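You operate a simulated robot arm through the tools that you are given. There is no shell and no other tool.

You are at the controls of a simulated robot arm. One attempt, no reset.

TASK
Make the wall board safe: isolator off, then pull the teal fuse carrier.
Fine: lay it on the board shelf and shut the fuse box.

Only the result counts: the job must be done as asked and must still hold three seconds after the hand-in. Knocking over, shifting, dropping, spilling or breaking anything else fails it.

THE ROBOT
A 7-joint arm with a two-finger parallel gripper, fixed in place. Base frame: the origin is at the foot of the arm, x ahead of it, y to its left, z up. Lengths are in mm, angles in degrees, forces in N, time in s.
Its first joint turns from -166.0 to 166.0 degrees. Payload 4.4 kg.
Tool frame: the origin (TCP) lies between the finger pads and is the grasp point; the fingertips stand 23 mm ahead of it; z points along the fingers, y is the line along which they close. The gripper opens to 94 mm. The fingers are 38 mm wide and 10 mm thick; the gripper's body (54 by 96 mm) begins 39 mm behind the TCP.
Orientation is that of the tool frame in the base frame, as [roll, pitch, yaw] about the fixed x, y, z axes, in that order (R = Rz(yaw) Ry(pitch) Rx(roll)). With the fingers straight down and closing along the base's y, the tool's x points along the base's -x, its y along +y and its z along -z.

THE INTERFACE
- The arm moves only by the tool nudge_tool. Its argument "rows" is a list of rows, each a list of 7 numbers: the turn, a rotation vector about the tool's x, y, z in degrees, then the shift along the tool's x, y, z in cm, then the gripper command, from -1 (shut) to 1 (fully open), values between in proportion. In form: [[rx, ry, rz, tx, ty, tz, jaw], ...]. A call has 1 to 20 rows; each row shifts and turns the commanded pose from where the row before left it, along the tool's axes as they then stand. A row lasts 0.2 s, in which the tool goes at most 50 mm and 8.6 degrees; a call with a longer step from one row to the next is refused whole, and so is a gripper value outside its range. A pose out of reach is approached as far as the arm can. The call stops where the force on the tool passes 80 N (or 10 N more than at its start, if that is more) or the arm is blocked; 0.2 s more then pass. The fingers move at their own pace (about 72 mm/s each) and stop on an object; they squeeze with about 31 N. The grip force told is the motor's: it shows also when the fingers shut on nothing. Time passes only in rows, and 0.2 s behind the last, so rows that do not move let the fingers close. It gives the time, the measured TCP pose, the force on the tool (base axes), the opening and the grip force at its end, in the units of the frame above (readings bear some noise), with the torque about the TCP (base axes, N m) and any sound that the robot's microphone picked up.
- Cameras (640 x 400 px; columns grow to the right, rows downward): "scene" is fixed at [220.9, -651.9, 1808.2]; the picture's right is [0.47, -0.88, 0.00], its down [-0.55, -0.29, -0.78] and it looks along [0.69, 0.37, -0.62] (base axes); focal length 310 px, centre (320, 200). "wrist" rides on the gripper at [86, 16, -75] in the tool frame; the picture's right is [-0.18, 0.98, 0.00], its down [-0.58, -0.11, -0.81] and it looks along [-0.79, -0.15, 0.59] (tool axes); focal length 243 px, centre (320, 200). There is no depth. A picture from a camera that has moved, and an enlarged one, comes with that camera's place and axes in the base frame and with its lens. The place of the scene camera against the robot may be out by one fixed shift of up to 12 mm in any direction.
- capture(camera): a new picture of that camera. The clock stands still meanwhile.
- zoom(camera, box): a new picture of the part [left, top, right, bottom] of that camera's present view, enlarged. The clock stands still meanwhile.
- sign_off(): hands the job in; it is judged then, once.

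Nothing tells you positions but the pictures and the camera data. Unless the task says otherwise, let go and move clear before handing in.

The tools are called after "Call:" as name(argument=value, ...) on one line, values as JSON. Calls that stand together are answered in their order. nudge_tool: Moves the arm, as the interface text tells. Its arguments: {"type":"object","properties":{"rows":{"type":"array"}},"required":["rows"]} The other tools are called the same way: capture (camera) takes a picture; zoom (camera, box) takes an enlarged picture of a part of a camera's view; sign_off () hands the job in.

At the start:

```text
time: 0.0
position: [868.8, 45.2, 1410.5]
tool_rot: [179.9, -0.1, -179.9]
wrist_force: [0.1, 0.2, 0.5]
wrist_torque: [0.0, 0.02, 0.0]
grip_width: 94.1
grip_force: 0.0
```

scene: 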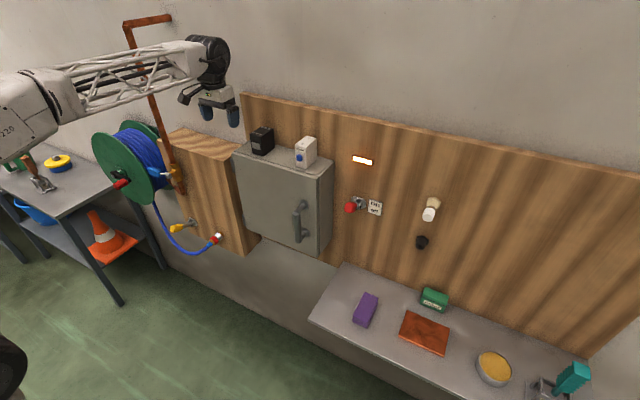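
wrist: 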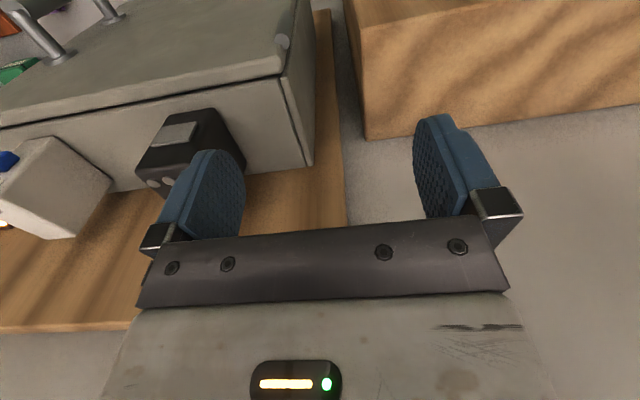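

I see a wall board with a closed grey fuse box, a red knob with a label to its right (possibly the isolator), and a shelf below with several objects. I'll look closer before moving.

Call:
zoom(camera="scene", box=[220, 80, 460, 280])

Call:
zoom(camera="scene", box=[300, 250, 640, 400])

Call:
zoom(camera="scene", box=[320, 140, 460, 260])

Call:
zoom(camera="scene", box=[220, 110, 350, 280])

```text
2.00 times, centred on (340, 180) of scene
camera zoom: at [220.9, -651.9, 1808.2], right [0.47, -0.88, 0.0], down [-0.55, -0.29, -0.78], along [0.69, 0.37, -0.62], focal length 620 px, centre (280, 240)
```

zoom: 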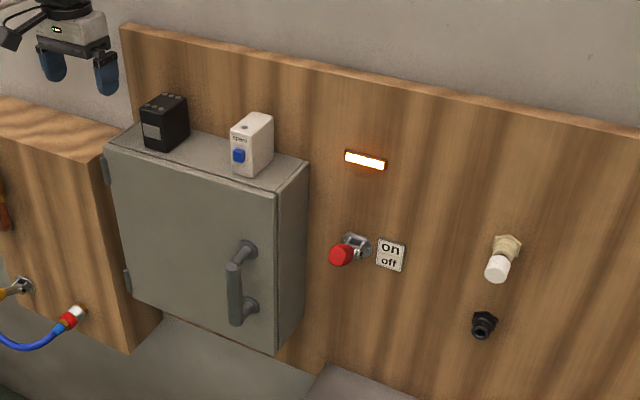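

```text
1.88 times, centred on (470, 325) of scene
camera zoom: at [220.9, -651.9, 1808.2], right [0.47, -0.88, 0.0], down [-0.55, -0.29, -0.78], along [0.69, 0.37, -0.62], focal length 583 px, centre (38, -35)
```

zoom: 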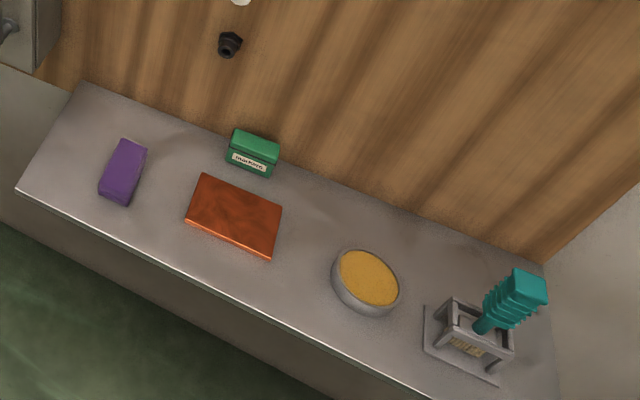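

```text
3.33 times, centred on (390, 200) of scene
camera zoom: at [220.9, -651.9, 1808.2], right [0.47, -0.88, 0.0], down [-0.55, -0.29, -0.78], along [0.69, 0.37, -0.62], focal length 1033 px, centre (87, 200)
```

zoom: 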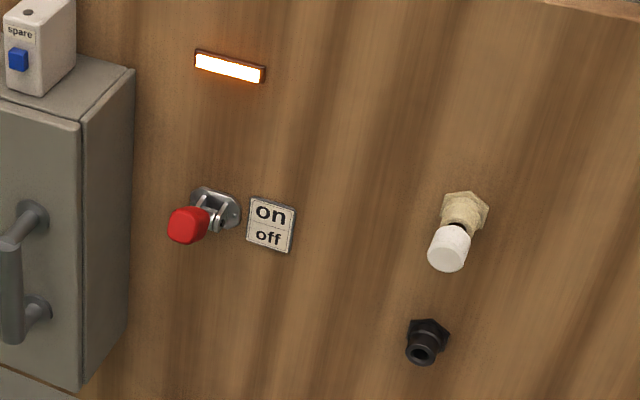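

```text
2.35 times, centred on (285, 195) of scene
camera zoom: at [220.9, -651.9, 1808.2], right [0.47, -0.88, 0.0], down [-0.55, -0.29, -0.78], along [0.69, 0.37, -0.62], focal length 729 px, centre (402, 212)
```

zoom: 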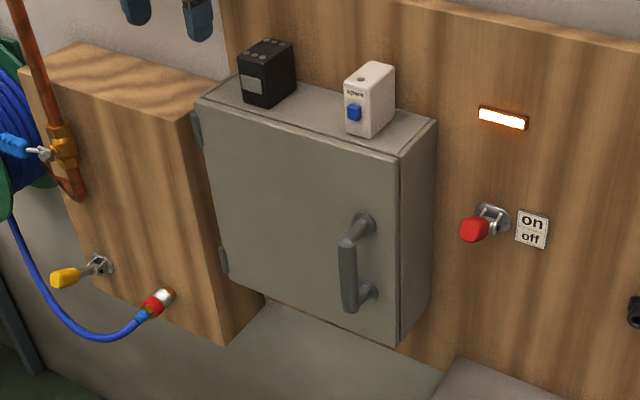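

The isolator is a red-tipped toggle with an on/off plate, and the lamp above it is lit. I'll look at the wrist view in detail to triangulate the box before moving.

Call:
zoom(camera="wrist", box=[0, 0, 340, 260])

Call:
zoom(camera="scene", box=[160, 20, 260, 150])

Call:
zoom(camera="scene", box=[500, 330, 640, 400])

```text
1.54 times, centred on (170, 130) of wrist
camera zoom: at [782.6, 61.0, 1485.2], right [0.18, 0.98, 0.0], down [0.58, -0.11, 0.81], along [0.79, -0.15, -0.59], focal length 373 px, centre (551, 308)
```

zoom: 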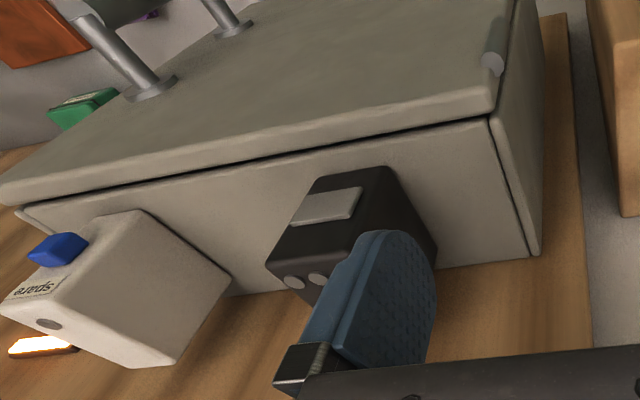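

```text
3.08 times, centred on (210, 85) of scene
camera zoom: at [220.9, -651.9, 1808.2], right [0.47, -0.88, 0.0], down [-0.55, -0.29, -0.78], along [0.69, 0.37, -0.62], focal length 953 px, centre (658, 554)
```

zoom: 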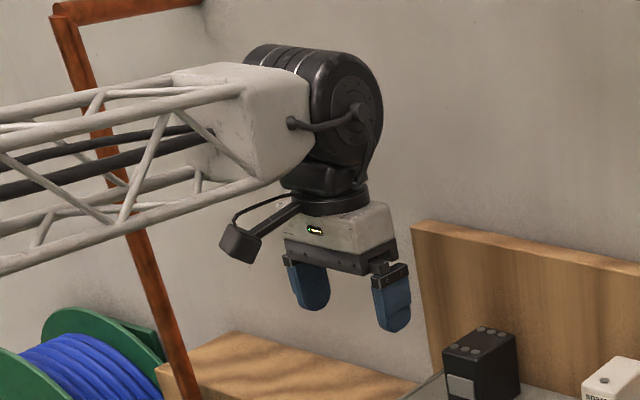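

```text
4.57 times, centred on (570, 365) of scene
camera zoom: at [220.9, -651.9, 1808.2], right [0.47, -0.88, 0.0], down [-0.55, -0.29, -0.78], along [0.69, 0.37, -0.62], focal length 1416 px, centre (-823, -554)
```

zoom: 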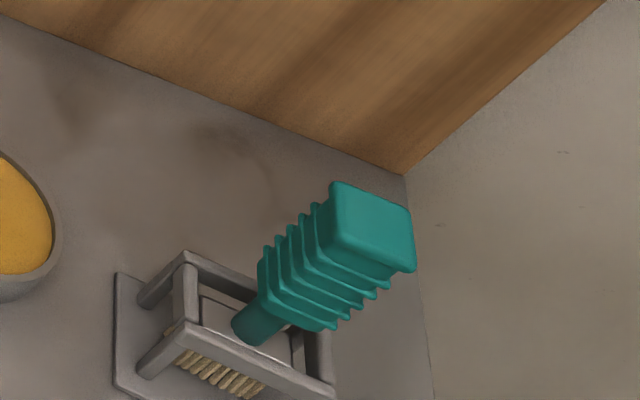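

I triangulate the fuse box at about x 863–967, y −305 to +20, z 973–1302. The isolator lever's base is near (960, −397, 1189), with its red knob up near (887, −397, 1219). I'll back away from the wall, slide over in front of the isolator with the fingers shut, and look again.

Call:
nudge_tool(rows=[[0, 0, 0, 3.5, 0, 0, -1], [0, 0, 0, 3.5, 0, 0, -1], [0, 0, 0, 0, -4.5, 0, -1], [0, 0, 0, 0, -4.5, 0, -1], [0, 0, 0, 0, -4.5, 0, -1], [0, 0, 0, 0, -4.5, 0, -1], [0, 0, 0, 0, -4.5, 0, -1], [0, 0, 0, 0, -4.5, 0, -1], [0, 0, 0, 0, -4.5, 0, -1], [0, 0, 0, 0, -4.5, 0, -1], [0, 0, 0, 0, -4.5, 0, -1], [0, 0, 0, 0, -3.7, 0, -1], [0, 0, 0, 0, 0, 0, -1]])

Call:
capture(camera="scene")

Call:
capture(camera="wrist")

```text
time: 2.8
position: [801.3, -397.5, 1410.6]
tool_rot: [-179.9, 0.0, -180.0]
wrist_force: [-0.5, -0.9, 0.1]
wrist_torque: [-0.03, 0.0, -0.01]
grip_width: 0.2
grip_force: 31.2
```

```text
taken
```

scene: 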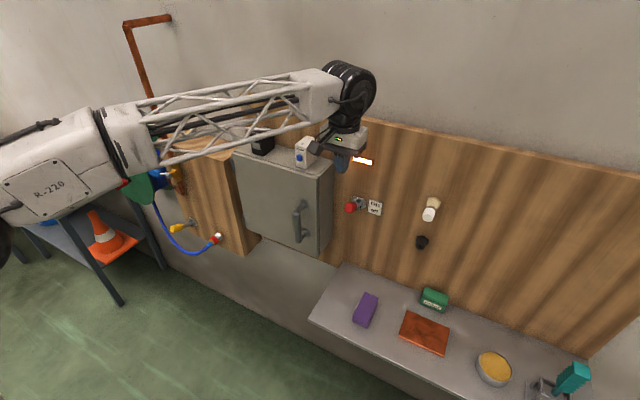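

```text
taken
camera wrist: at [715.0, -381.5, 1485.1], right [0.18, 0.98, 0.0], down [0.58, -0.11, 0.81], along [0.79, -0.15, -0.59], focal length 243 px, centre (320, 200)
```

wrist: 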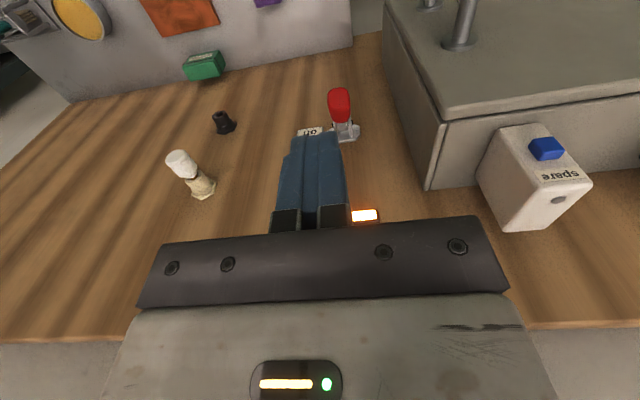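

Call:
zoom(camera="wrist", box=[260, 60, 420, 160])

Call:
zoom(camera="wrist", box=[260, 0, 640, 240])

```text
4.00 times, centred on (340, 110) of wrist
camera zoom: at [715.0, -381.5, 1485.1], right [0.18, 0.98, 0.0], down [0.58, -0.11, 0.81], along [0.79, -0.15, -0.59], focal length 970 px, centre (240, 560)
```

zoom: 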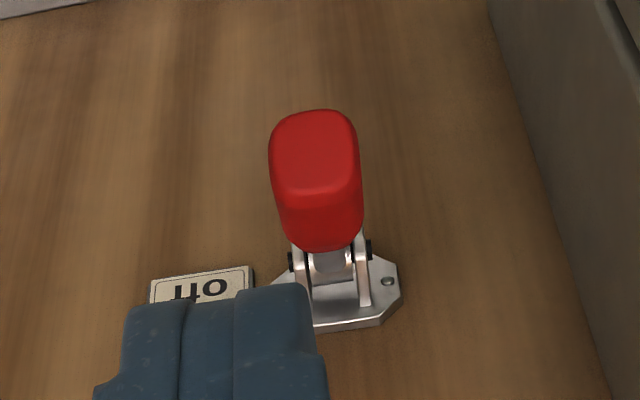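

```text
1.67 times, centred on (450, 120) of wrist
camera zoom: at [715.0, -381.5, 1485.1], right [0.18, 0.98, 0.0], down [0.58, -0.11, 0.81], along [0.79, -0.15, -0.59], focal length 404 px, centre (103, 333)
```

zoom: 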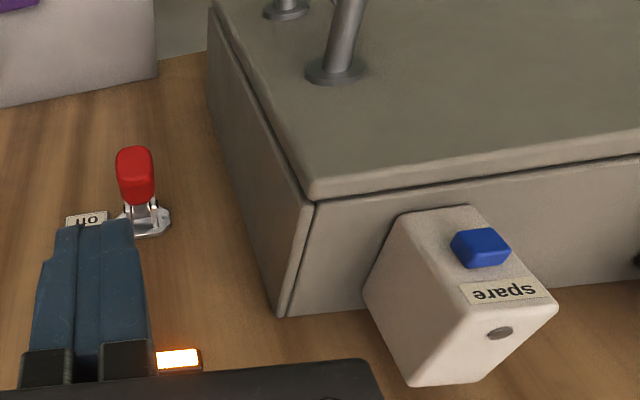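

The wrist view puts the red knob at about (878, −389, 1227) and the lever pivot near (955, −386, 1180), with clear space around it. I'll move above the knob and check before pushing it down.

Call:
nudge_tool(rows=[[0, 0, 0, -3.85, 0.43, 0, -1], [0, 0, 0, -3.85, 0.43, 0, -1], [0, 0, 0, 0, 0, 4, -1], [0, 0, 0, 0, 0, 4, -1], [0, 0, 0, 0, 0, 4, -1], [0, 0, 0, 0, 0, 0, -1]])

Call:
zoom(camera="wrist", box=[160, 0, 480, 200])

Call:
zoom(camera="scene", box=[280, 80, 440, 260])

```text
time: 4.2
position: [875.3, -389.4, 1292.7]
tool_rot: [180.0, 0.1, -180.0]
wrist_force: [0.0, 1.5, -0.2]
wrist_torque: [0.0, 0.01, -0.02]
grip_width: 0.1
grip_force: 30.6
```

```text
2.00 times, centred on (320, 100) of wrist
camera zoom: at [790.0, -373.3, 1366.6], right [0.18, 0.98, 0.0], down [0.58, -0.11, 0.81], along [0.79, -0.15, -0.59], focal length 485 px, centre (320, 400)
```

zoom: 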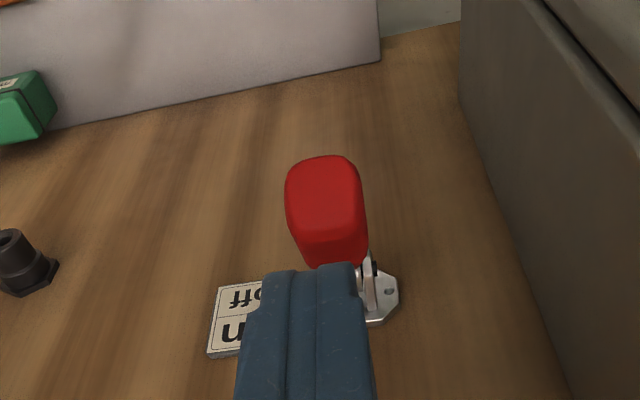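

```text
2.22 times, centred on (360, 170) of scene
camera zoom: at [220.9, -651.9, 1808.2], right [0.47, -0.88, 0.0], down [-0.55, -0.29, -0.78], along [0.69, 0.37, -0.62], focal length 688 px, centre (231, 267)
```

zoom: 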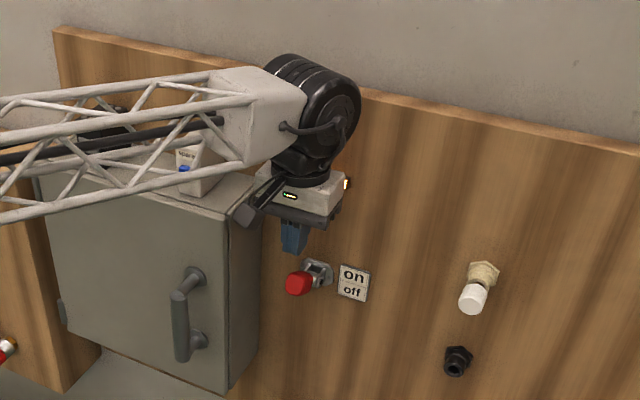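

The closed fingers are lined up above the red knob. I'll push it down in small steps, watching force and sound.

Call:
nudge_tool(rows=[[0, 0, 0, 0, 0, 1.5, -1], [0, 0, 0, 0, 0, 1.5, -1], [0, 0, 0, 0, 0, 1, -1], [0, 0, 0, 0, 0, 1, -1], [0, 0, 0, 0, 0, 1, -1], [0, 0, 0, 0, 0, 1, -1], [0, 0, 0, 0, 0, 1, -1]])

Call:
zoom(camera="wrist", box=[160, 0, 480, 200])

Call:
zoom(camera="scene", box=[280, 80, 440, 260])

```text
time: 5.8
position: [875.2, -387.4, 1210.5]
tool_rot: [-180.0, 0.0, -179.9]
wrist_force: [0.3, 1.1, 0.5]
wrist_torque: [-0.01, -0.01, 0.01]
grip_width: 0.1
grip_force: 30.7
```

```text
2.00 times, centred on (320, 100) of wrist
camera zoom: at [789.5, -371.7, 1284.8], right [0.18, 0.98, 0.0], down [0.58, -0.11, 0.81], along [0.79, -0.15, -0.59], focal length 485 px, centre (320, 400)
```

zoom: 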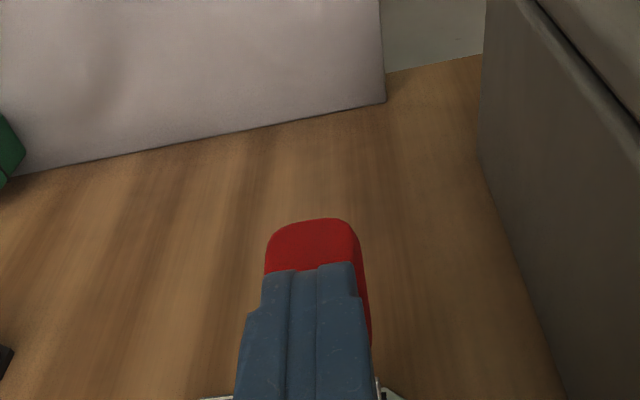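

```text
2.22 times, centred on (360, 170) of scene
camera zoom: at [220.9, -651.9, 1808.2], right [0.47, -0.88, 0.0], down [-0.55, -0.29, -0.78], along [0.69, 0.37, -0.62], focal length 688 px, centre (231, 267)
```

zoom: 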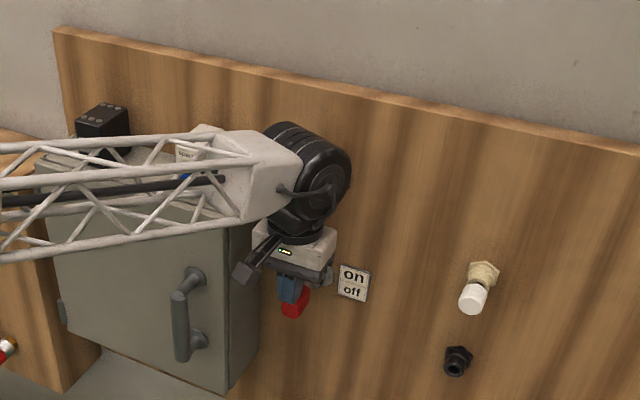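

The lever is following the fingertips down with hardly any resistance. I'll carry on through its travel.

Call:
nudge_tool(rows=[[0, 0, 0, 0, 0, 1, -1], [0, 0, 0, 0, 0, 1, -1], [0, 0, 0, 0, 0, 1, -1], [0, 0, 0, 0, 0, 0, -1]])

Call:
zoom(camera="wrist", box=[160, 0, 480, 200])

Call:
zoom(camera="scene", box=[280, 80, 440, 260])

```text
time: 6.8
position: [877.3, -389.5, 1179.8]
tool_rot: [180.0, -0.1, -180.0]
wrist_force: [-0.4, 0.5, 0.5]
wrist_torque: [-0.02, 0.01, 0.0]
grip_width: 0.0
grip_force: 30.7
```

```text
2.00 times, centred on (320, 100) of wrist
camera zoom: at [789.9, -372.3, 1254.2], right [0.18, 0.98, 0.0], down [0.58, -0.11, 0.81], along [0.79, -0.15, -0.59], focal length 485 px, centre (320, 400)
```

zoom: 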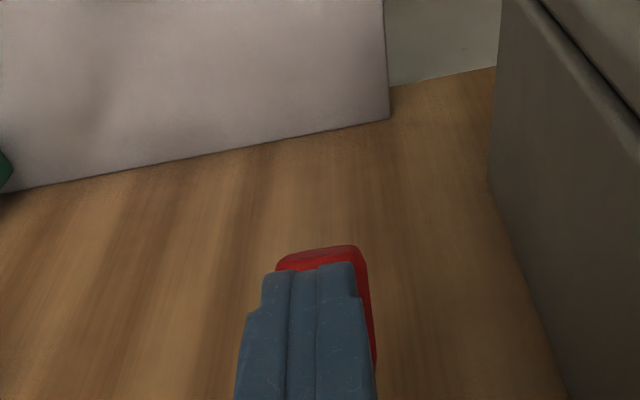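

```text
2.22 times, centred on (360, 170) of scene
camera zoom: at [220.9, -651.9, 1808.2], right [0.47, -0.88, 0.0], down [-0.55, -0.29, -0.78], along [0.69, 0.37, -0.62], focal length 688 px, centre (231, 267)
```

zoom: 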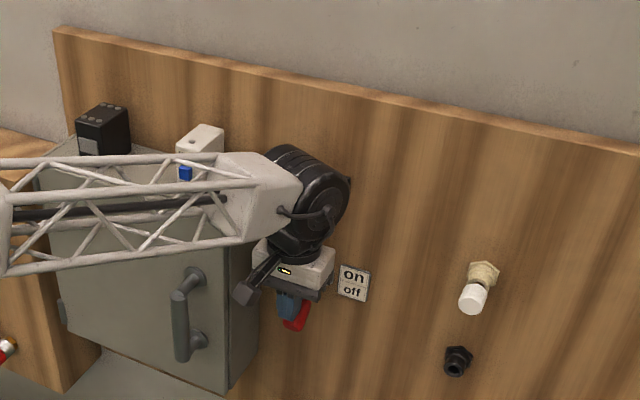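

Still no stop felt, so I'll push a little further toward the lower stop.

Call:
nudge_tool(rows=[[0, 0, 0, 0, 0, 0.7, -1], [0, 0, 0, 0, 0, 0.7, -1], [0, 0, 0, 0, 0, 0.7, -1], [0, 0, 0, 0, 0, 0, -1]])

Call:
zoom(camera="wrist", box=[160, 0, 480, 200])

Call:
zoom(camera="scene", box=[280, 80, 440, 260])

```text
time: 7.6
position: [876.2, -388.4, 1177.2]
tool_rot: [-179.7, 0.9, -179.9]
wrist_force: [-23.4, 5.8, 11.7]
wrist_torque: [0.1, 0.3, 0.24]
grip_width: 0.1
grip_force: 31.1
stopped in row 3: the force on the tool passed its limit at 89 N (the readings are from after the stop); the commanded pose is now the measured one
```

```text
2.00 times, centred on (320, 100) of wrist
camera zoom: at [788.4, -372.1, 1248.8], right [0.18, 0.98, 0.0], down [0.57, -0.1, 0.82], along [0.8, -0.15, -0.58], focal length 485 px, centre (320, 400)
```

zoom: 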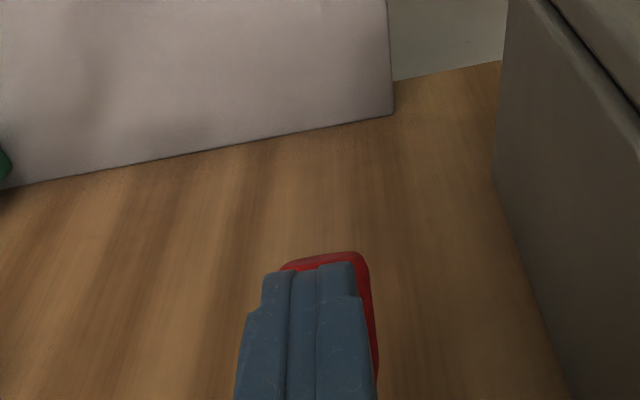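

```text
2.22 times, centred on (360, 170) of scene
camera zoom: at [220.9, -651.9, 1808.2], right [0.47, -0.88, 0.0], down [-0.55, -0.29, -0.78], along [0.69, 0.37, -0.62], focal length 688 px, centre (231, 267)
```

zoom: 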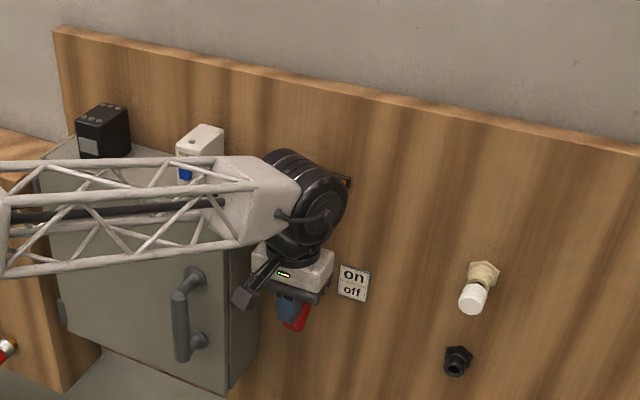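

The lever has come up against a firm stop. I'll lift off, back away, and check that the lever stays down and the lamp has gone out.

Call:
nudge_tool(rows=[[0, 0, 0, 0, 0, -3, -1], [0, 0, 0, 0, 0, -4.5, -1], [0, 0, 0, 3, 0, -4.5, -1], [0, 0, 0, 4, 0, 0, -1], [0, 0, 0, 4, 0, 0, -1], [0, 0, 0, 0, 0, 0, -1]])

Call:
capture(camera="wrist")

Call:
zoom(camera="scene", box=[280, 80, 440, 260])

```text
refused: row 3 steps farther than a row can; nothing moved
```

```text
taken
camera wrist: at [788.4, -372.1, 1248.8], right [0.18, 0.98, 0.0], down [0.57, -0.1, 0.82], along [0.8, -0.15, -0.58], focal length 243 px, centre (320, 200)
```

wrist: 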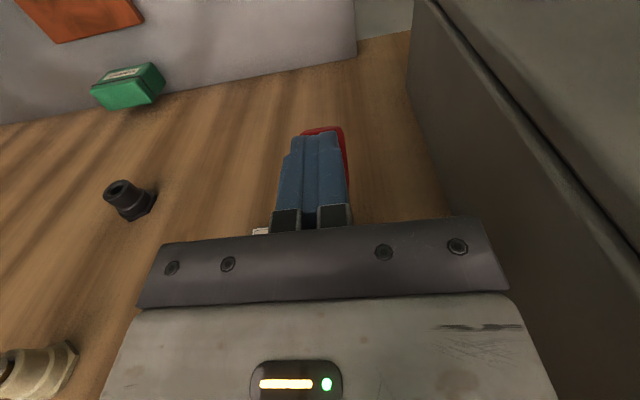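

```text
2.22 times, centred on (360, 170) of scene
camera zoom: at [220.9, -651.9, 1808.2], right [0.47, -0.88, 0.0], down [-0.55, -0.29, -0.78], along [0.69, 0.37, -0.62], focal length 688 px, centre (231, 267)
```

zoom: 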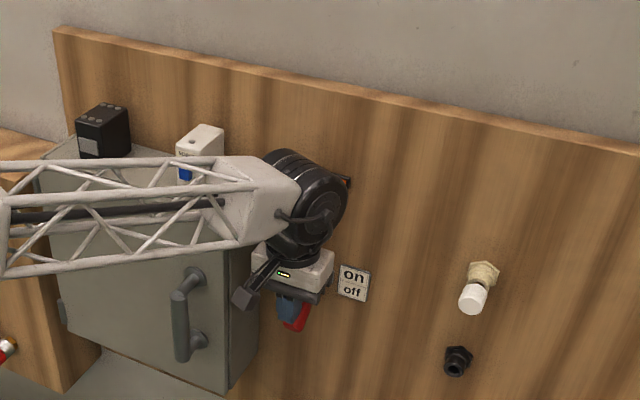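

The combined step was too long and nothing moved. I'll retreat with shorter steps.

Call:
nudge_tool(rows=[[0, 0, 0, 0, 0, -3, -1], [0, 0, 0, 0, 0, -4, -1], [0, 0, 0, 0, 0, -4, -1], [0, 0, 0, 3.5, 0, -2, -1], [0, 0, 0, 4, 0, 0, -1], [0, 0, 0, 4, 0, 0, -1], [0, 0, 0, 0, 0, 0, -1]])

Call:
capture(camera="wrist")

Call:
zoom(camera="scene", box=[280, 80, 440, 260])

```text
time: 9.2
position: [757.2, -389.1, 1303.8]
tool_rot: [-179.7, 0.7, -180.0]
wrist_force: [1.1, -0.1, -1.0]
wrist_torque: [0.01, 0.01, -0.01]
grip_width: 0.0
grip_force: 31.6
```

```text
taken
camera wrist: at [670.4, -372.1, 1377.0], right [0.18, 0.98, 0.0], down [0.57, -0.1, 0.81], along [0.8, -0.15, -0.58], focal length 243 px, centre (320, 200)
```

wrist: 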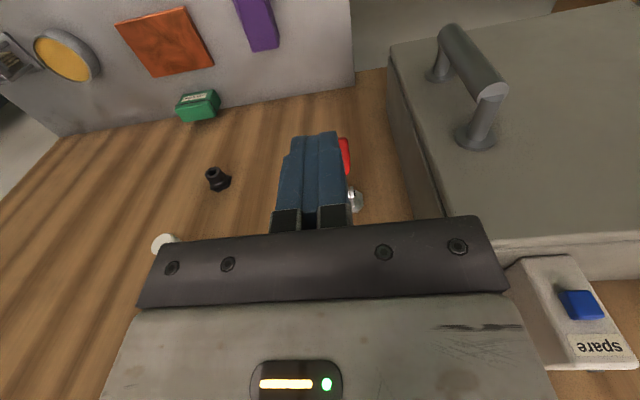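

```text
2.22 times, centred on (360, 170) of scene
camera zoom: at [220.9, -651.9, 1808.2], right [0.47, -0.88, 0.0], down [-0.55, -0.29, -0.78], along [0.69, 0.37, -0.62], focal length 688 px, centre (231, 267)
```

zoom: 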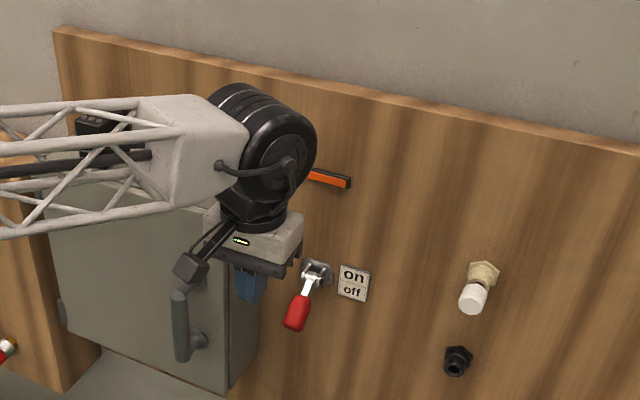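

The isolator lever now points down at "off" and the lamp is out. Next comes the fuse box door: the handle bar is near (815, −248, z 1055–1178) and the hinges are on the left. I'll turn the tool to point at the wall (+x).

Call:
nudge_tool(rows=[[0, 0, 0, 4, 0, 0, -1], [0, -8.2, 0, 0, 0, 0, -1], [0, -8.2, 0, 0, 0, 0, -1], [0, -8.2, 0, 0, 0, 0, -1], [0, -8.2, 0, 0, 0, 0, -1], [0, -8.2, 0, 0, 0, 0, -1], [0, -8.2, 0, 0, 0, 0, 1], [0, -8.2, 0, 0, 0, 0, 1], [0, -8.2, 0, 0, 0, 0, 1], [0, -8.2, 0, 0, 0, 0, 1], [0, -8.2, 0, 0, 0, 0, 1], [0, -8.2, 0, 0, 0, 0, 1], [0, 0, 0, 0, 0, 0, 1]])

Call:
capture(camera="wrist")

Call:
capture(camera="scene")

```text
time: 12.0
position: [719.0, -388.2, 1301.6]
tool_rot: [-18.4, 88.9, -18.2]
wrist_force: [0.6, -0.5, 0.0]
wrist_torque: [0.0, -0.03, -0.01]
grip_width: 93.7
grip_force: 0.1
```

```text
taken
camera wrist: at [646.9, -372.7, 1213.4], right [0.0, 0.98, 0.18], down [-0.82, -0.1, 0.57], along [0.58, -0.14, 0.8], focal length 243 px, centre (320, 200)
```

wrist: 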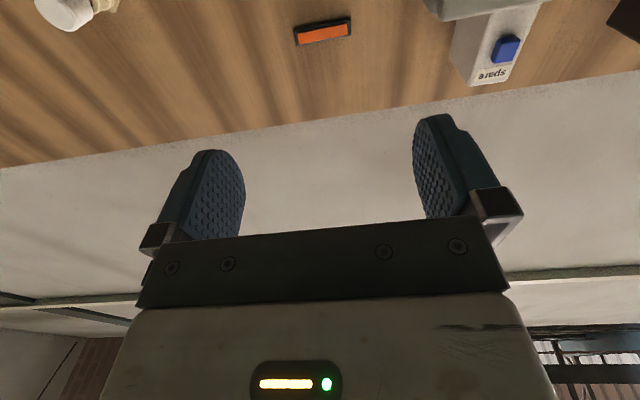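

```text
taken
```

scene: 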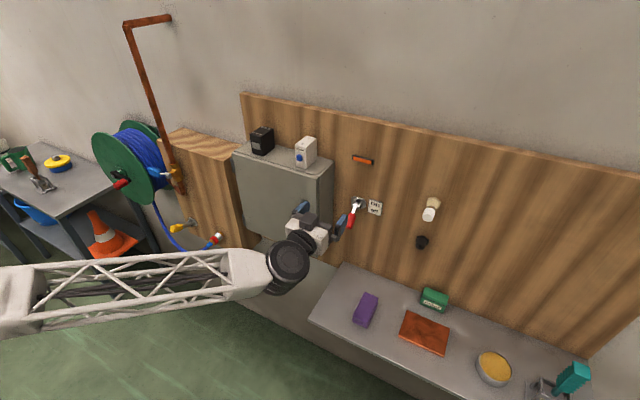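

The tool points at the wall. I'll correct the 1° tilt and move down and left to line the open fingers up in front of the handle.

Call:
nudge_tool(rows=[[0, 1.0, 0, 0, 0, 0, 1], [0, 0, 0, 3.7, 2.8, 0, 1], [0, 0, 0, 3.7, 2.8, 0, 1], [0, 0, 0, 3.7, 2.8, 0, 1], [0, 0, 0, 3.7, 2.8, 0, 1], [0, 0, 0, 3.7, 2.8, 0, 1], [0, 0, 0, 0, 0, 0, 1]])

Call:
capture(camera="wrist")

Call:
zoom(camera="scene", box=[200, 100, 420, 300])

```text
time: 13.6
position: [719.8, -247.1, 1114.6]
tool_rot: [-94.4, 89.6, -94.3]
wrist_force: [1.4, 0.2, -0.7]
wrist_torque: [0.0, 0.02, -0.02]
grip_width: 94.0
grip_force: 0.0
```

```text
taken
camera wrist: at [646.3, -231.7, 1027.9], right [0.0, 0.98, 0.18], down [-0.81, -0.1, 0.58], along [0.59, -0.14, 0.79], focal length 243 px, centre (320, 200)
```

wrist: 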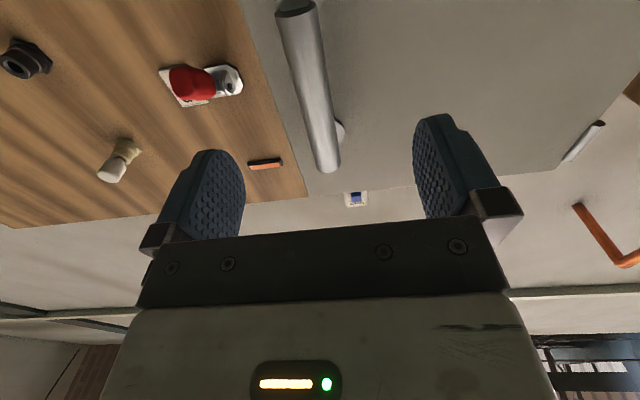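

```text
2.00 times, centred on (310, 200) of scene
camera zoom: at [220.9, -651.9, 1808.2], right [0.47, -0.88, 0.0], down [-0.55, -0.29, -0.78], along [0.69, 0.37, -0.62], focal length 620 px, centre (340, 200)
```

zoom: 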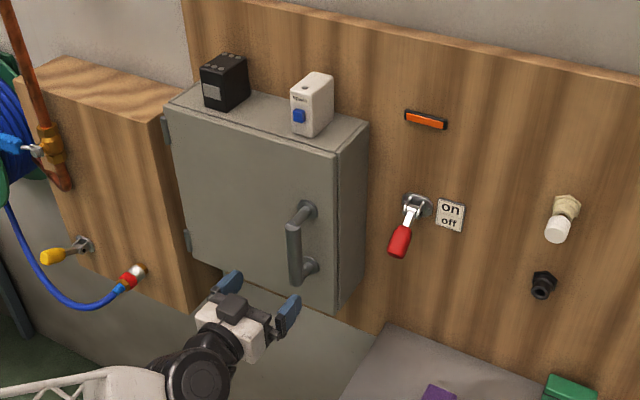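

The handle bar sits between the open fingers, about 90 mm ahead. I'll advance and close on it.

Call:
nudge_tool(rows=[[0, 0, 0, -0.25, -0.2, 3, 1], [0, 0, 0, -0.25, -0.2, 3, 1], [0, 0, 0, 0, 0, 3, 1], [0, 0, 0, 0, 0, 0, 1]])

Call:
capture(camera="wrist")

Call:
zoom(camera="scene", box=[200, 100, 420, 300])

```text
time: 14.6
position: [808.2, -251.1, 1122.3]
tool_rot: [-90.6, 89.5, -90.6]
wrist_force: [-0.2, -0.3, 0.4]
wrist_torque: [0.02, 0.0, 0.0]
grip_width: 94.1
grip_force: 0.0
```

```text
taken
camera wrist: at [734.8, -237.2, 1035.2], right [0.0, 0.98, 0.18], down [-0.81, -0.11, 0.58], along [0.59, -0.14, 0.79], focal length 243 px, centre (320, 200)
```

wrist: 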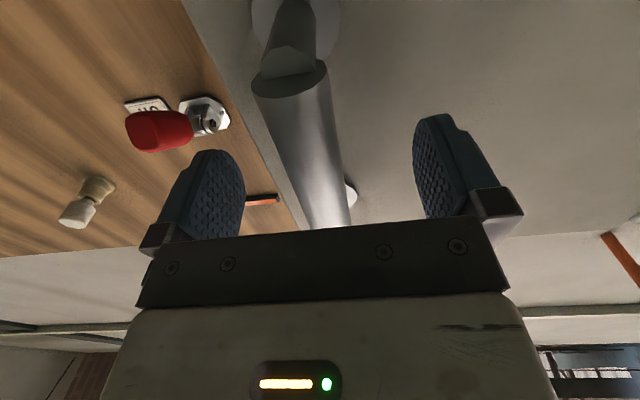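

```text
2.00 times, centred on (310, 200) of scene
camera zoom: at [220.9, -651.9, 1808.2], right [0.47, -0.88, 0.0], down [-0.55, -0.29, -0.78], along [0.69, 0.37, -0.62], focal length 620 px, centre (340, 200)
```

zoom: 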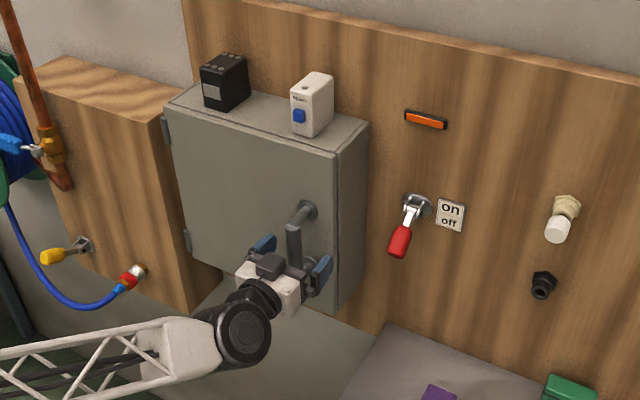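

The bar is about 21 mm thick at x≈800, y≈−251. I'll back off 7 mm to centre it in the pads and close.

Call:
nudge_tool(rows=[[0, 0, 0, 0, 0, -0.7, 1], [0, 0, 0, 0, 0, 0, -1], [0, 0, 0, 0, 0, 0, -1], [0, 0, 0, 0, 0, 0, -1], [0, 0, 0, 0, 0, 0, -1]])

Call:
capture(camera="wrist")

```text
time: 15.8
position: [801.1, -252.2, 1121.6]
tool_rot: [-92.2, 89.7, -92.2]
wrist_force: [-0.3, 2.9, 0.5]
wrist_torque: [1.83, 0.0, -0.01]
grip_width: 23.8
grip_force: 45.0
```

```text
taken
camera wrist: at [727.9, -237.4, 1035.0], right [0.0, 0.98, 0.18], down [-0.81, -0.11, 0.58], along [0.59, -0.14, 0.79], focal length 243 px, centre (320, 200)
```

wrist: 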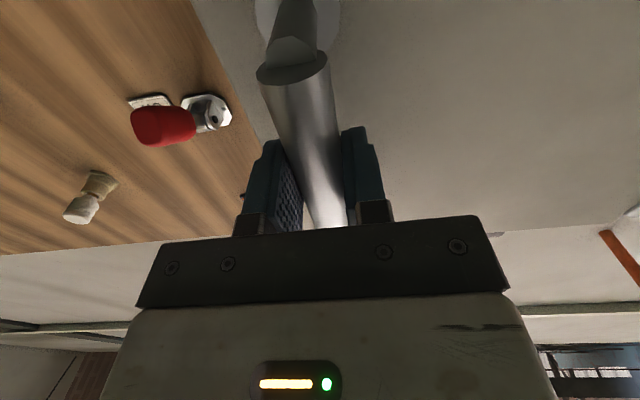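

The handle is gripped. I'll start pulling the door along an arc about its hinge (left side, near x 863, y 22), with small steps first to feel for a latch.

Call:
nudge_tool(rows=[[1.5, 0, 0, 0, 0.15, -0.7, -1], [1.5, 0, 0, 0, 0.17, -0.7, -1], [2, 0, 0, 0, 0.22, -0.95, -1], [0, 0, 0, 0, 0, 0, -1]])

Call:
zoom(camera="scene", box=[200, 100, 420, 300])

Call:
capture(camera="wrist")

```text
time: 16.8
position: [778.2, -247.1, 1120.8]
tool_rot: [-85.2, 89.7, -90.3]
wrist_force: [-3.5, -14.1, 0.1]
wrist_torque: [1.81, -0.42, -0.25]
grip_width: 23.9
grip_force: 44.7
```

```text
2.00 times, centred on (310, 200) of scene
camera zoom: at [220.9, -651.9, 1808.2], right [0.47, -0.88, 0.0], down [-0.55, -0.29, -0.78], along [0.69, 0.37, -0.62], focal length 620 px, centre (340, 200)
```

zoom: 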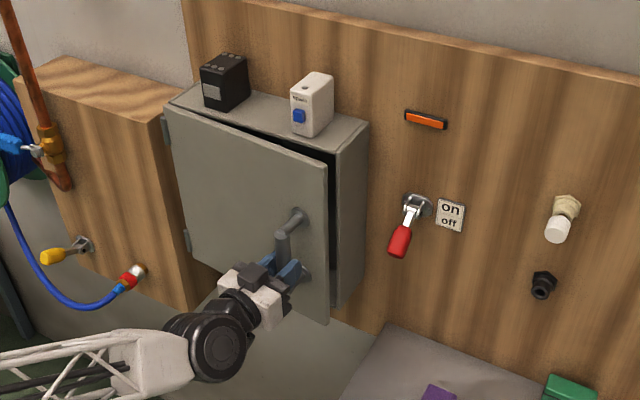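

```text
taken
camera wrist: at [706.3, -225.3, 1035.0], right [0.09, 0.98, 0.18], down [-0.81, -0.03, 0.58], along [0.58, -0.2, 0.79], focal length 243 px, centre (320, 200)
```

wrist: 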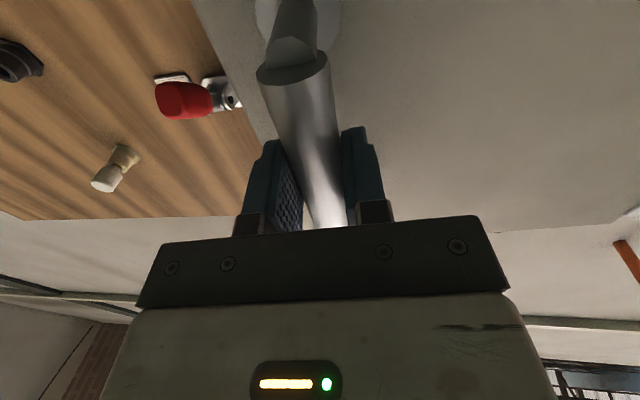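

The door swings freely with no latch. I'll continue the arc in 5° steps.

Call:
nudge_tool(rows=[[5, 0, 0, 0, 0.55, -2.37, -1], [5, 0, 0, 0, 0.58, -2.37, -1], [5, 0, 0, 0, 0.58, -2.37, -1], [0, 0, 0, 0, 0, 0, -1]])

Call:
zoom(camera="scene", box=[200, 100, 420, 300])

```text
time: 17.4
position: [736.1, -232.4, 1119.9]
tool_rot: [-117.3, 89.5, -129.9]
wrist_force: [18.2, 38.3, -1.2]
wrist_torque: [1.74, -0.73, 0.05]
grip_width: 23.9
grip_force: 45.1
out of reach, approached as far as the arm can: row 2, 3
stopped in row 3: the force on the tool passed its limit at 106 N (the readings are from after the stop); the commanded pose is now the measured one
```

```text
2.00 times, centred on (310, 200) of scene
camera zoom: at [220.9, -651.9, 1808.2], right [0.47, -0.88, 0.0], down [-0.55, -0.29, -0.78], along [0.69, 0.37, -0.62], focal length 620 px, centre (340, 200)
```

zoom: 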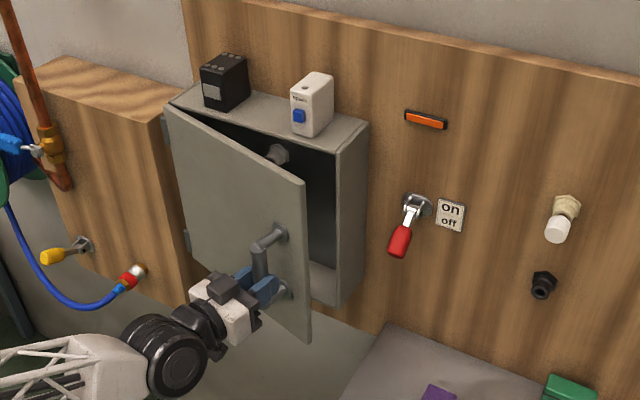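

The arm reports a wrist limit when turning with the door, so I'll keep the tool's heading fixed and let the round bar pivot in the pads while I follow the arc.

Call:
nudge_tool(rows=[[0, 0, 0, 0, 0.62, -1.47, -1], [0, 0, 0, 0, 0.62, -1.47, -1], [0, 0, 0, 0, 0.48, -1.13, -1], [0, 0, 0, 0, 0.48, -1.13, -1], [0, 0, 0, 0, 0, 0, -1]])

Call:
zoom(camera="scene", box=[200, 100, 420, 300])

```text
time: 18.6
position: [688.5, -205.9, 1122.7]
tool_rot: [-138.9, 89.3, -151.0]
wrist_force: [2.1, 5.7, -13.5]
wrist_torque: [1.79, -0.19, 0.1]
grip_width: 24.0
grip_force: 45.1
out of reach, approached as far as the arm can: row 4
```

```text
2.00 times, centred on (310, 200) of scene
camera zoom: at [220.9, -651.9, 1808.2], right [0.47, -0.88, 0.0], down [-0.55, -0.29, -0.78], along [0.69, 0.37, -0.62], focal length 620 px, centre (340, 200)
```

zoom: 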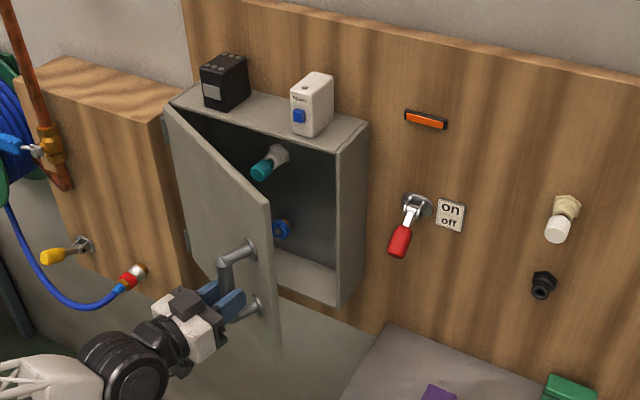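

The door is about 25° open and I can see a teal carrier in a socket at upper centre, with a blue one below it. I'll check the arm's posture before going further.

Call:
capture(camera="scene")

Call:
zoom(camera="scene", box=[270, 130, 350, 260])

Call:
capture(camera="wrist")

```text
taken
```

scene: 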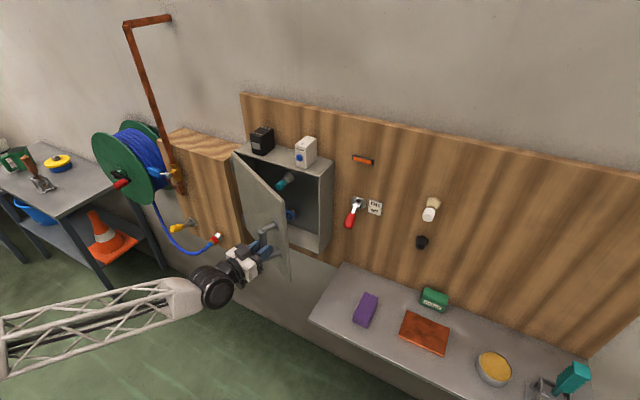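

```text
3.08 times, centred on (310, 195) of scene
camera zoom: at [220.9, -651.9, 1808.2], right [0.47, -0.88, 0.0], down [-0.55, -0.29, -0.78], along [0.69, 0.37, -0.62], focal length 953 px, centre (351, 215)
```

zoom: 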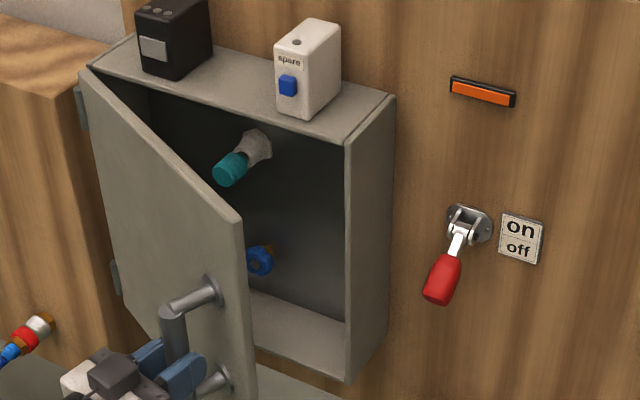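

```text
taken
camera wrist: at [619.0, -174.7, 1035.8], right [0.21, 0.96, 0.18], down [-0.81, 0.06, 0.59], along [0.56, -0.26, 0.79], focal length 243 px, centre (320, 200)
```

wrist: 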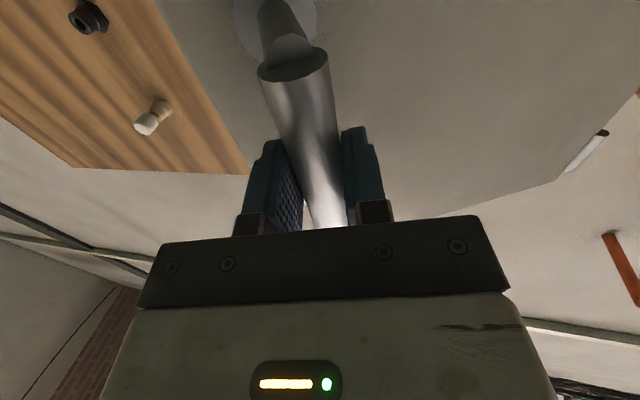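

I'll release the handle, lift straight up clear of it, then pitch the tool down so the fingers can act as a peg behind the door's top edge.

Call:
nudge_tool(rows=[[0, 0, 0, 0, 0, 0, 0.7], [0, 0, 0, 0, 0, 0, 0.7], [0, 0, 0, 0, 0, 0, 0.7]])

Call:
capture(camera="wrist")

Call:
capture(camera="scene")

```text
time: 19.4
position: [689.6, -206.1, 1123.1]
tool_rot: [-130.9, 89.4, -143.0]
wrist_force: [0.2, 0.7, -0.6]
wrist_torque: [0.01, 0.0, 0.0]
grip_width: 80.0
grip_force: 0.0
```

```text
taken
camera wrist: at [619.1, -175.2, 1037.1], right [0.21, 0.96, 0.18], down [-0.81, 0.07, 0.59], along [0.55, -0.26, 0.79], focal length 243 px, centre (320, 200)
```

wrist: 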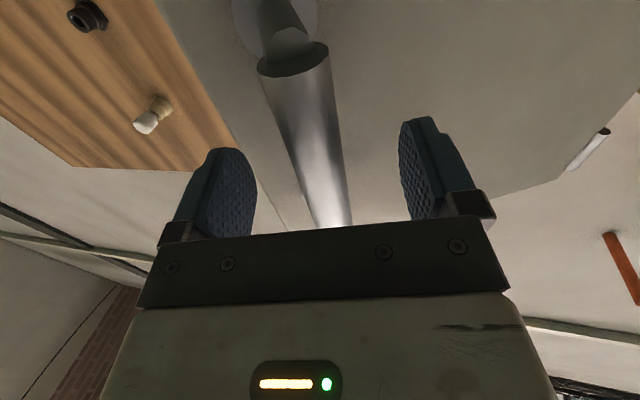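

```text
taken
```

scene: 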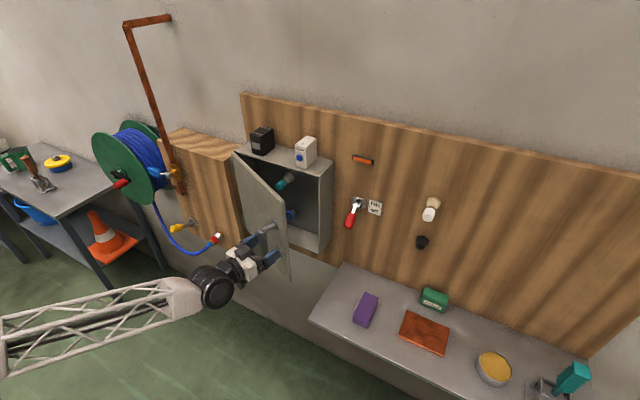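

The door stays where it is. Now I'll lift straight up clear of the handle.

Call:
nudge_tool(rows=[[0, 0, 0, -3.5, 0, 0, 0.7], [0, 0, 0, -4, 0, 0, 0.7], [0, 0, 0, -4, 0, 0, 0.7], [0, 0, 0, 0, 0, 0, 0.7]])

Call:
zoom(camera="scene", box=[160, 80, 400, 310])

```text
time: 20.4
position: [689.6, -204.3, 1238.1]
tool_rot: [-120.1, 89.5, -132.9]
wrist_force: [-0.7, 0.6, -0.2]
wrist_torque: [0.0, 0.01, 0.01]
grip_width: 79.8
grip_force: 0.0
```

```text
1.74 times, centred on (280, 195) of scene
camera zoom: at [220.9, -651.9, 1808.2], right [0.47, -0.88, 0.0], down [-0.55, -0.29, -0.78], along [0.69, 0.37, -0.62], focal length 539 px, centre (390, 209)
```

zoom: 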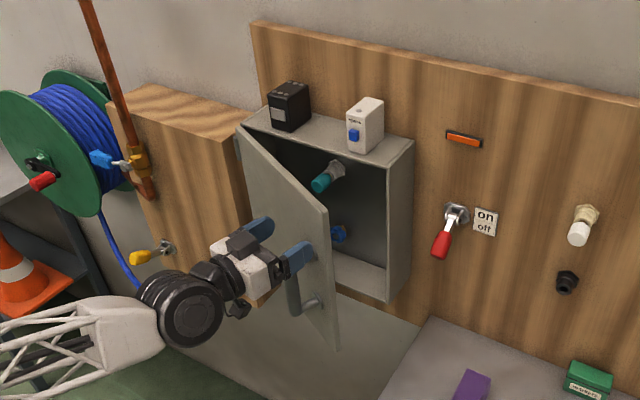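

I'm clear of the handle. I'll raise up, straighten the heading, and turn the tool to point down with the fingers closed.

Call:
nudge_tool(rows=[[0, 0, 0, 0, 0, -3, 0.7], [-6.4, 0, 0, -4, 0, 0, -1], [-6.4, 0, 0, -4, 0, 0, -1], [0, 0, 0, -4.5, 0, 0, -1], [0, 0, 0, -4.5, 0, 0, -1], [0, 8.2, 0, 0, 0, 0, -1], [0, 8.2, 0, 0, 0, 0, -1], [0, 8.2, 0, 0, 0, 0, -1], [0, 8.2, 0, 0, 0, 0, -1], [0, 8.2, 0, 0, 0, 0, -1], [0, 8.2, 0, 0, 0, 0, -1], [0, 8.2, 0, 0, 0, 0, -1], [0, 8.2, 0, 0, 0, 0, -1], [0, 8.2, 0, 0, 0, 0, -1], [0, 8.2, 0, 0, 0, 0, -1], [0, 8.2, 0, 0, 0, 0, -1], [0, 0, 0, 0, 0, 0, -1]])

Call:
capture(camera="scene")

Call:
capture(camera="wrist")

```text
time: 24.0
position: [661.5, -199.0, 1407.9]
tool_rot: [-179.6, -0.5, -179.9]
wrist_force: [0.0, -0.3, -0.1]
wrist_torque: [0.02, 0.04, -0.01]
grip_width: 0.0
grip_force: 30.9
```

```text
taken
```

scene: 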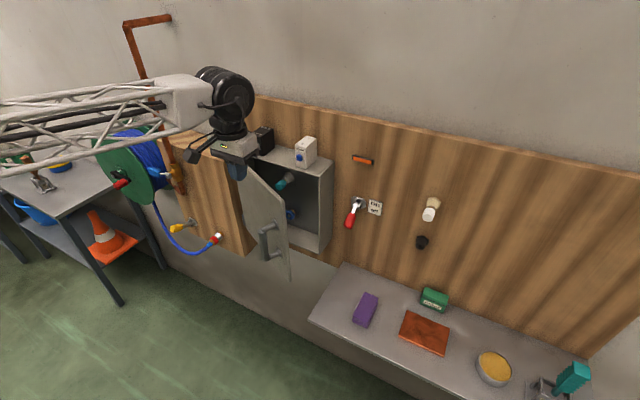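

```text
taken
camera wrist: at [576.0, -181.9, 1483.3], right [0.18, 0.98, -0.01], down [0.59, -0.1, 0.8], along [0.79, -0.15, -0.6], focal length 243 px, centre (320, 200)
```

wrist: 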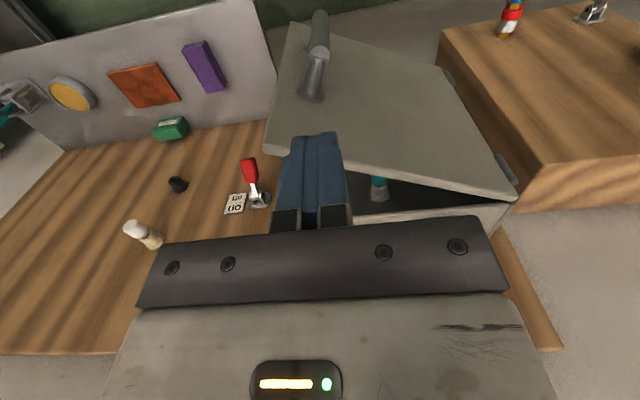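

Good, the tool points down again and I can see the ajar door from above. I'll measure its edge more exactly.

Call:
zoom(camera="wrist", box=[240, 60, 560, 260])

Call:
zoom(camera="scene", box=[180, 80, 350, 290])

```text
2.00 times, centred on (400, 160) of wrist
camera zoom: at [576.0, -181.9, 1483.3], right [0.18, 0.98, -0.01], down [0.59, -0.1, 0.8], along [0.79, -0.15, -0.6], focal length 485 px, centre (160, 280)
```

zoom: 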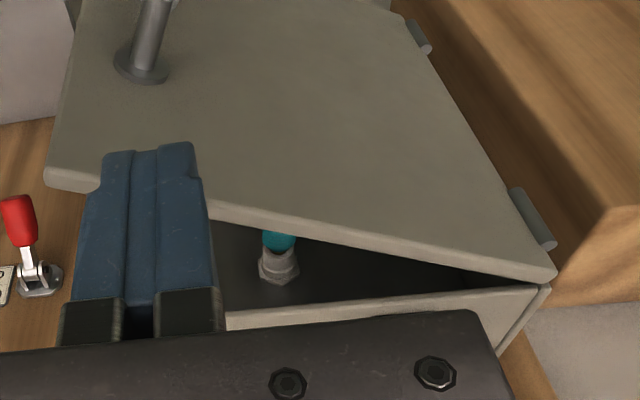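

```text
1.90 times, centred on (265, 185) of scene
camera zoom: at [220.9, -651.9, 1808.2], right [0.47, -0.88, 0.0], down [-0.55, -0.29, -0.78], along [0.69, 0.37, -0.62], focal length 590 px, centre (425, 229)
```

zoom: 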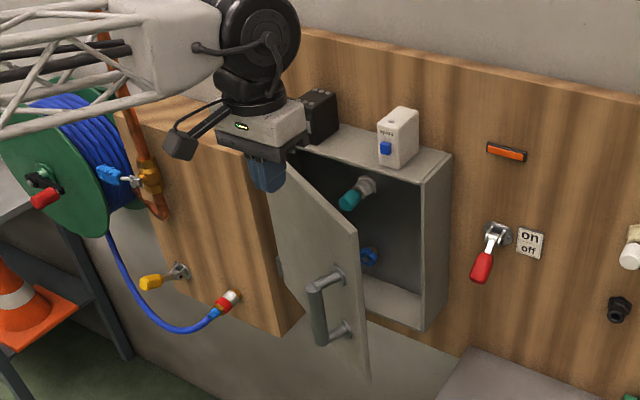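

The door's top edge runs from about (842, 3) to (719, −263), i.e. ~25° open. I'll go over the gap behind it at about (809, −228) and check before lowering.

Call:
nudge_tool(rows=[[0, 0, 0, -3.69, -0.73, 0, -1], [0, 0, 0, -3.69, -0.73, 0, -1], [0, 0, 0, -3.69, -0.73, 0, -1], [0, 0, 0, -3.69, -0.73, 0, -1], [0, 0, 0, 0, 0, 2.5, -1], [0, 0, 0, 0, 0, 2.5, -1], [0, 0, 0, 0, 0, 0, -1]])

Call:
capture(camera="wrist")

Call:
zoom(camera="scene", box=[180, 40, 370, 280])

```text
time: 25.6
position: [807.6, -225.3, 1357.3]
tool_rot: [-179.6, -0.5, -179.8]
wrist_force: [0.1, 0.5, 0.3]
wrist_torque: [-0.01, 0.0, 0.02]
grip_width: 0.1
grip_force: 31.1
```

```text
taken
camera wrist: at [723.0, -209.7, 1432.1], right [0.18, 0.98, -0.01], down [0.59, -0.1, 0.8], along [0.79, -0.15, -0.6], focal length 243 px, centre (320, 200)
```

wrist: 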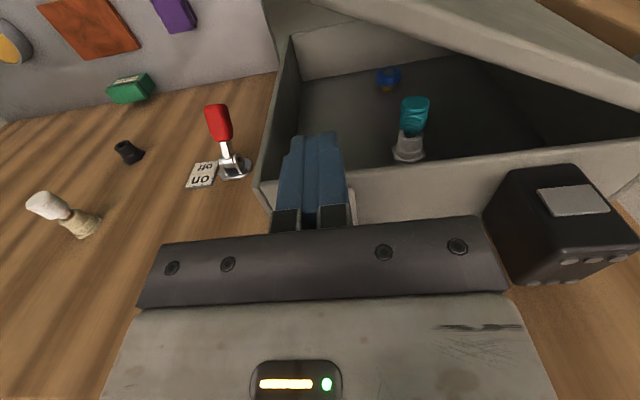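

```text
1.67 times, centred on (275, 160) of scene
camera zoom: at [220.9, -651.9, 1808.2], right [0.47, -0.88, 0.0], down [-0.55, -0.29, -0.78], along [0.69, 0.37, -0.62], focal length 516 px, centre (395, 267)
```

zoom: 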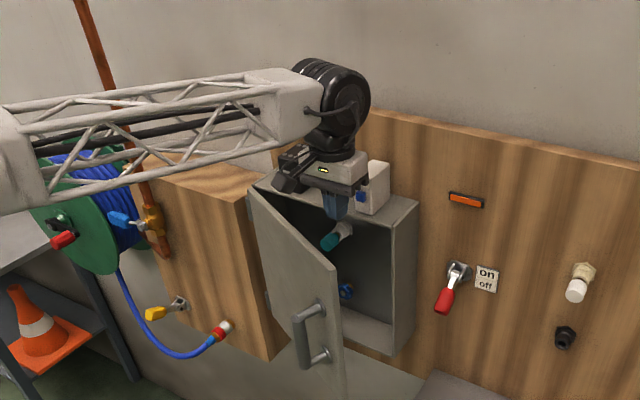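

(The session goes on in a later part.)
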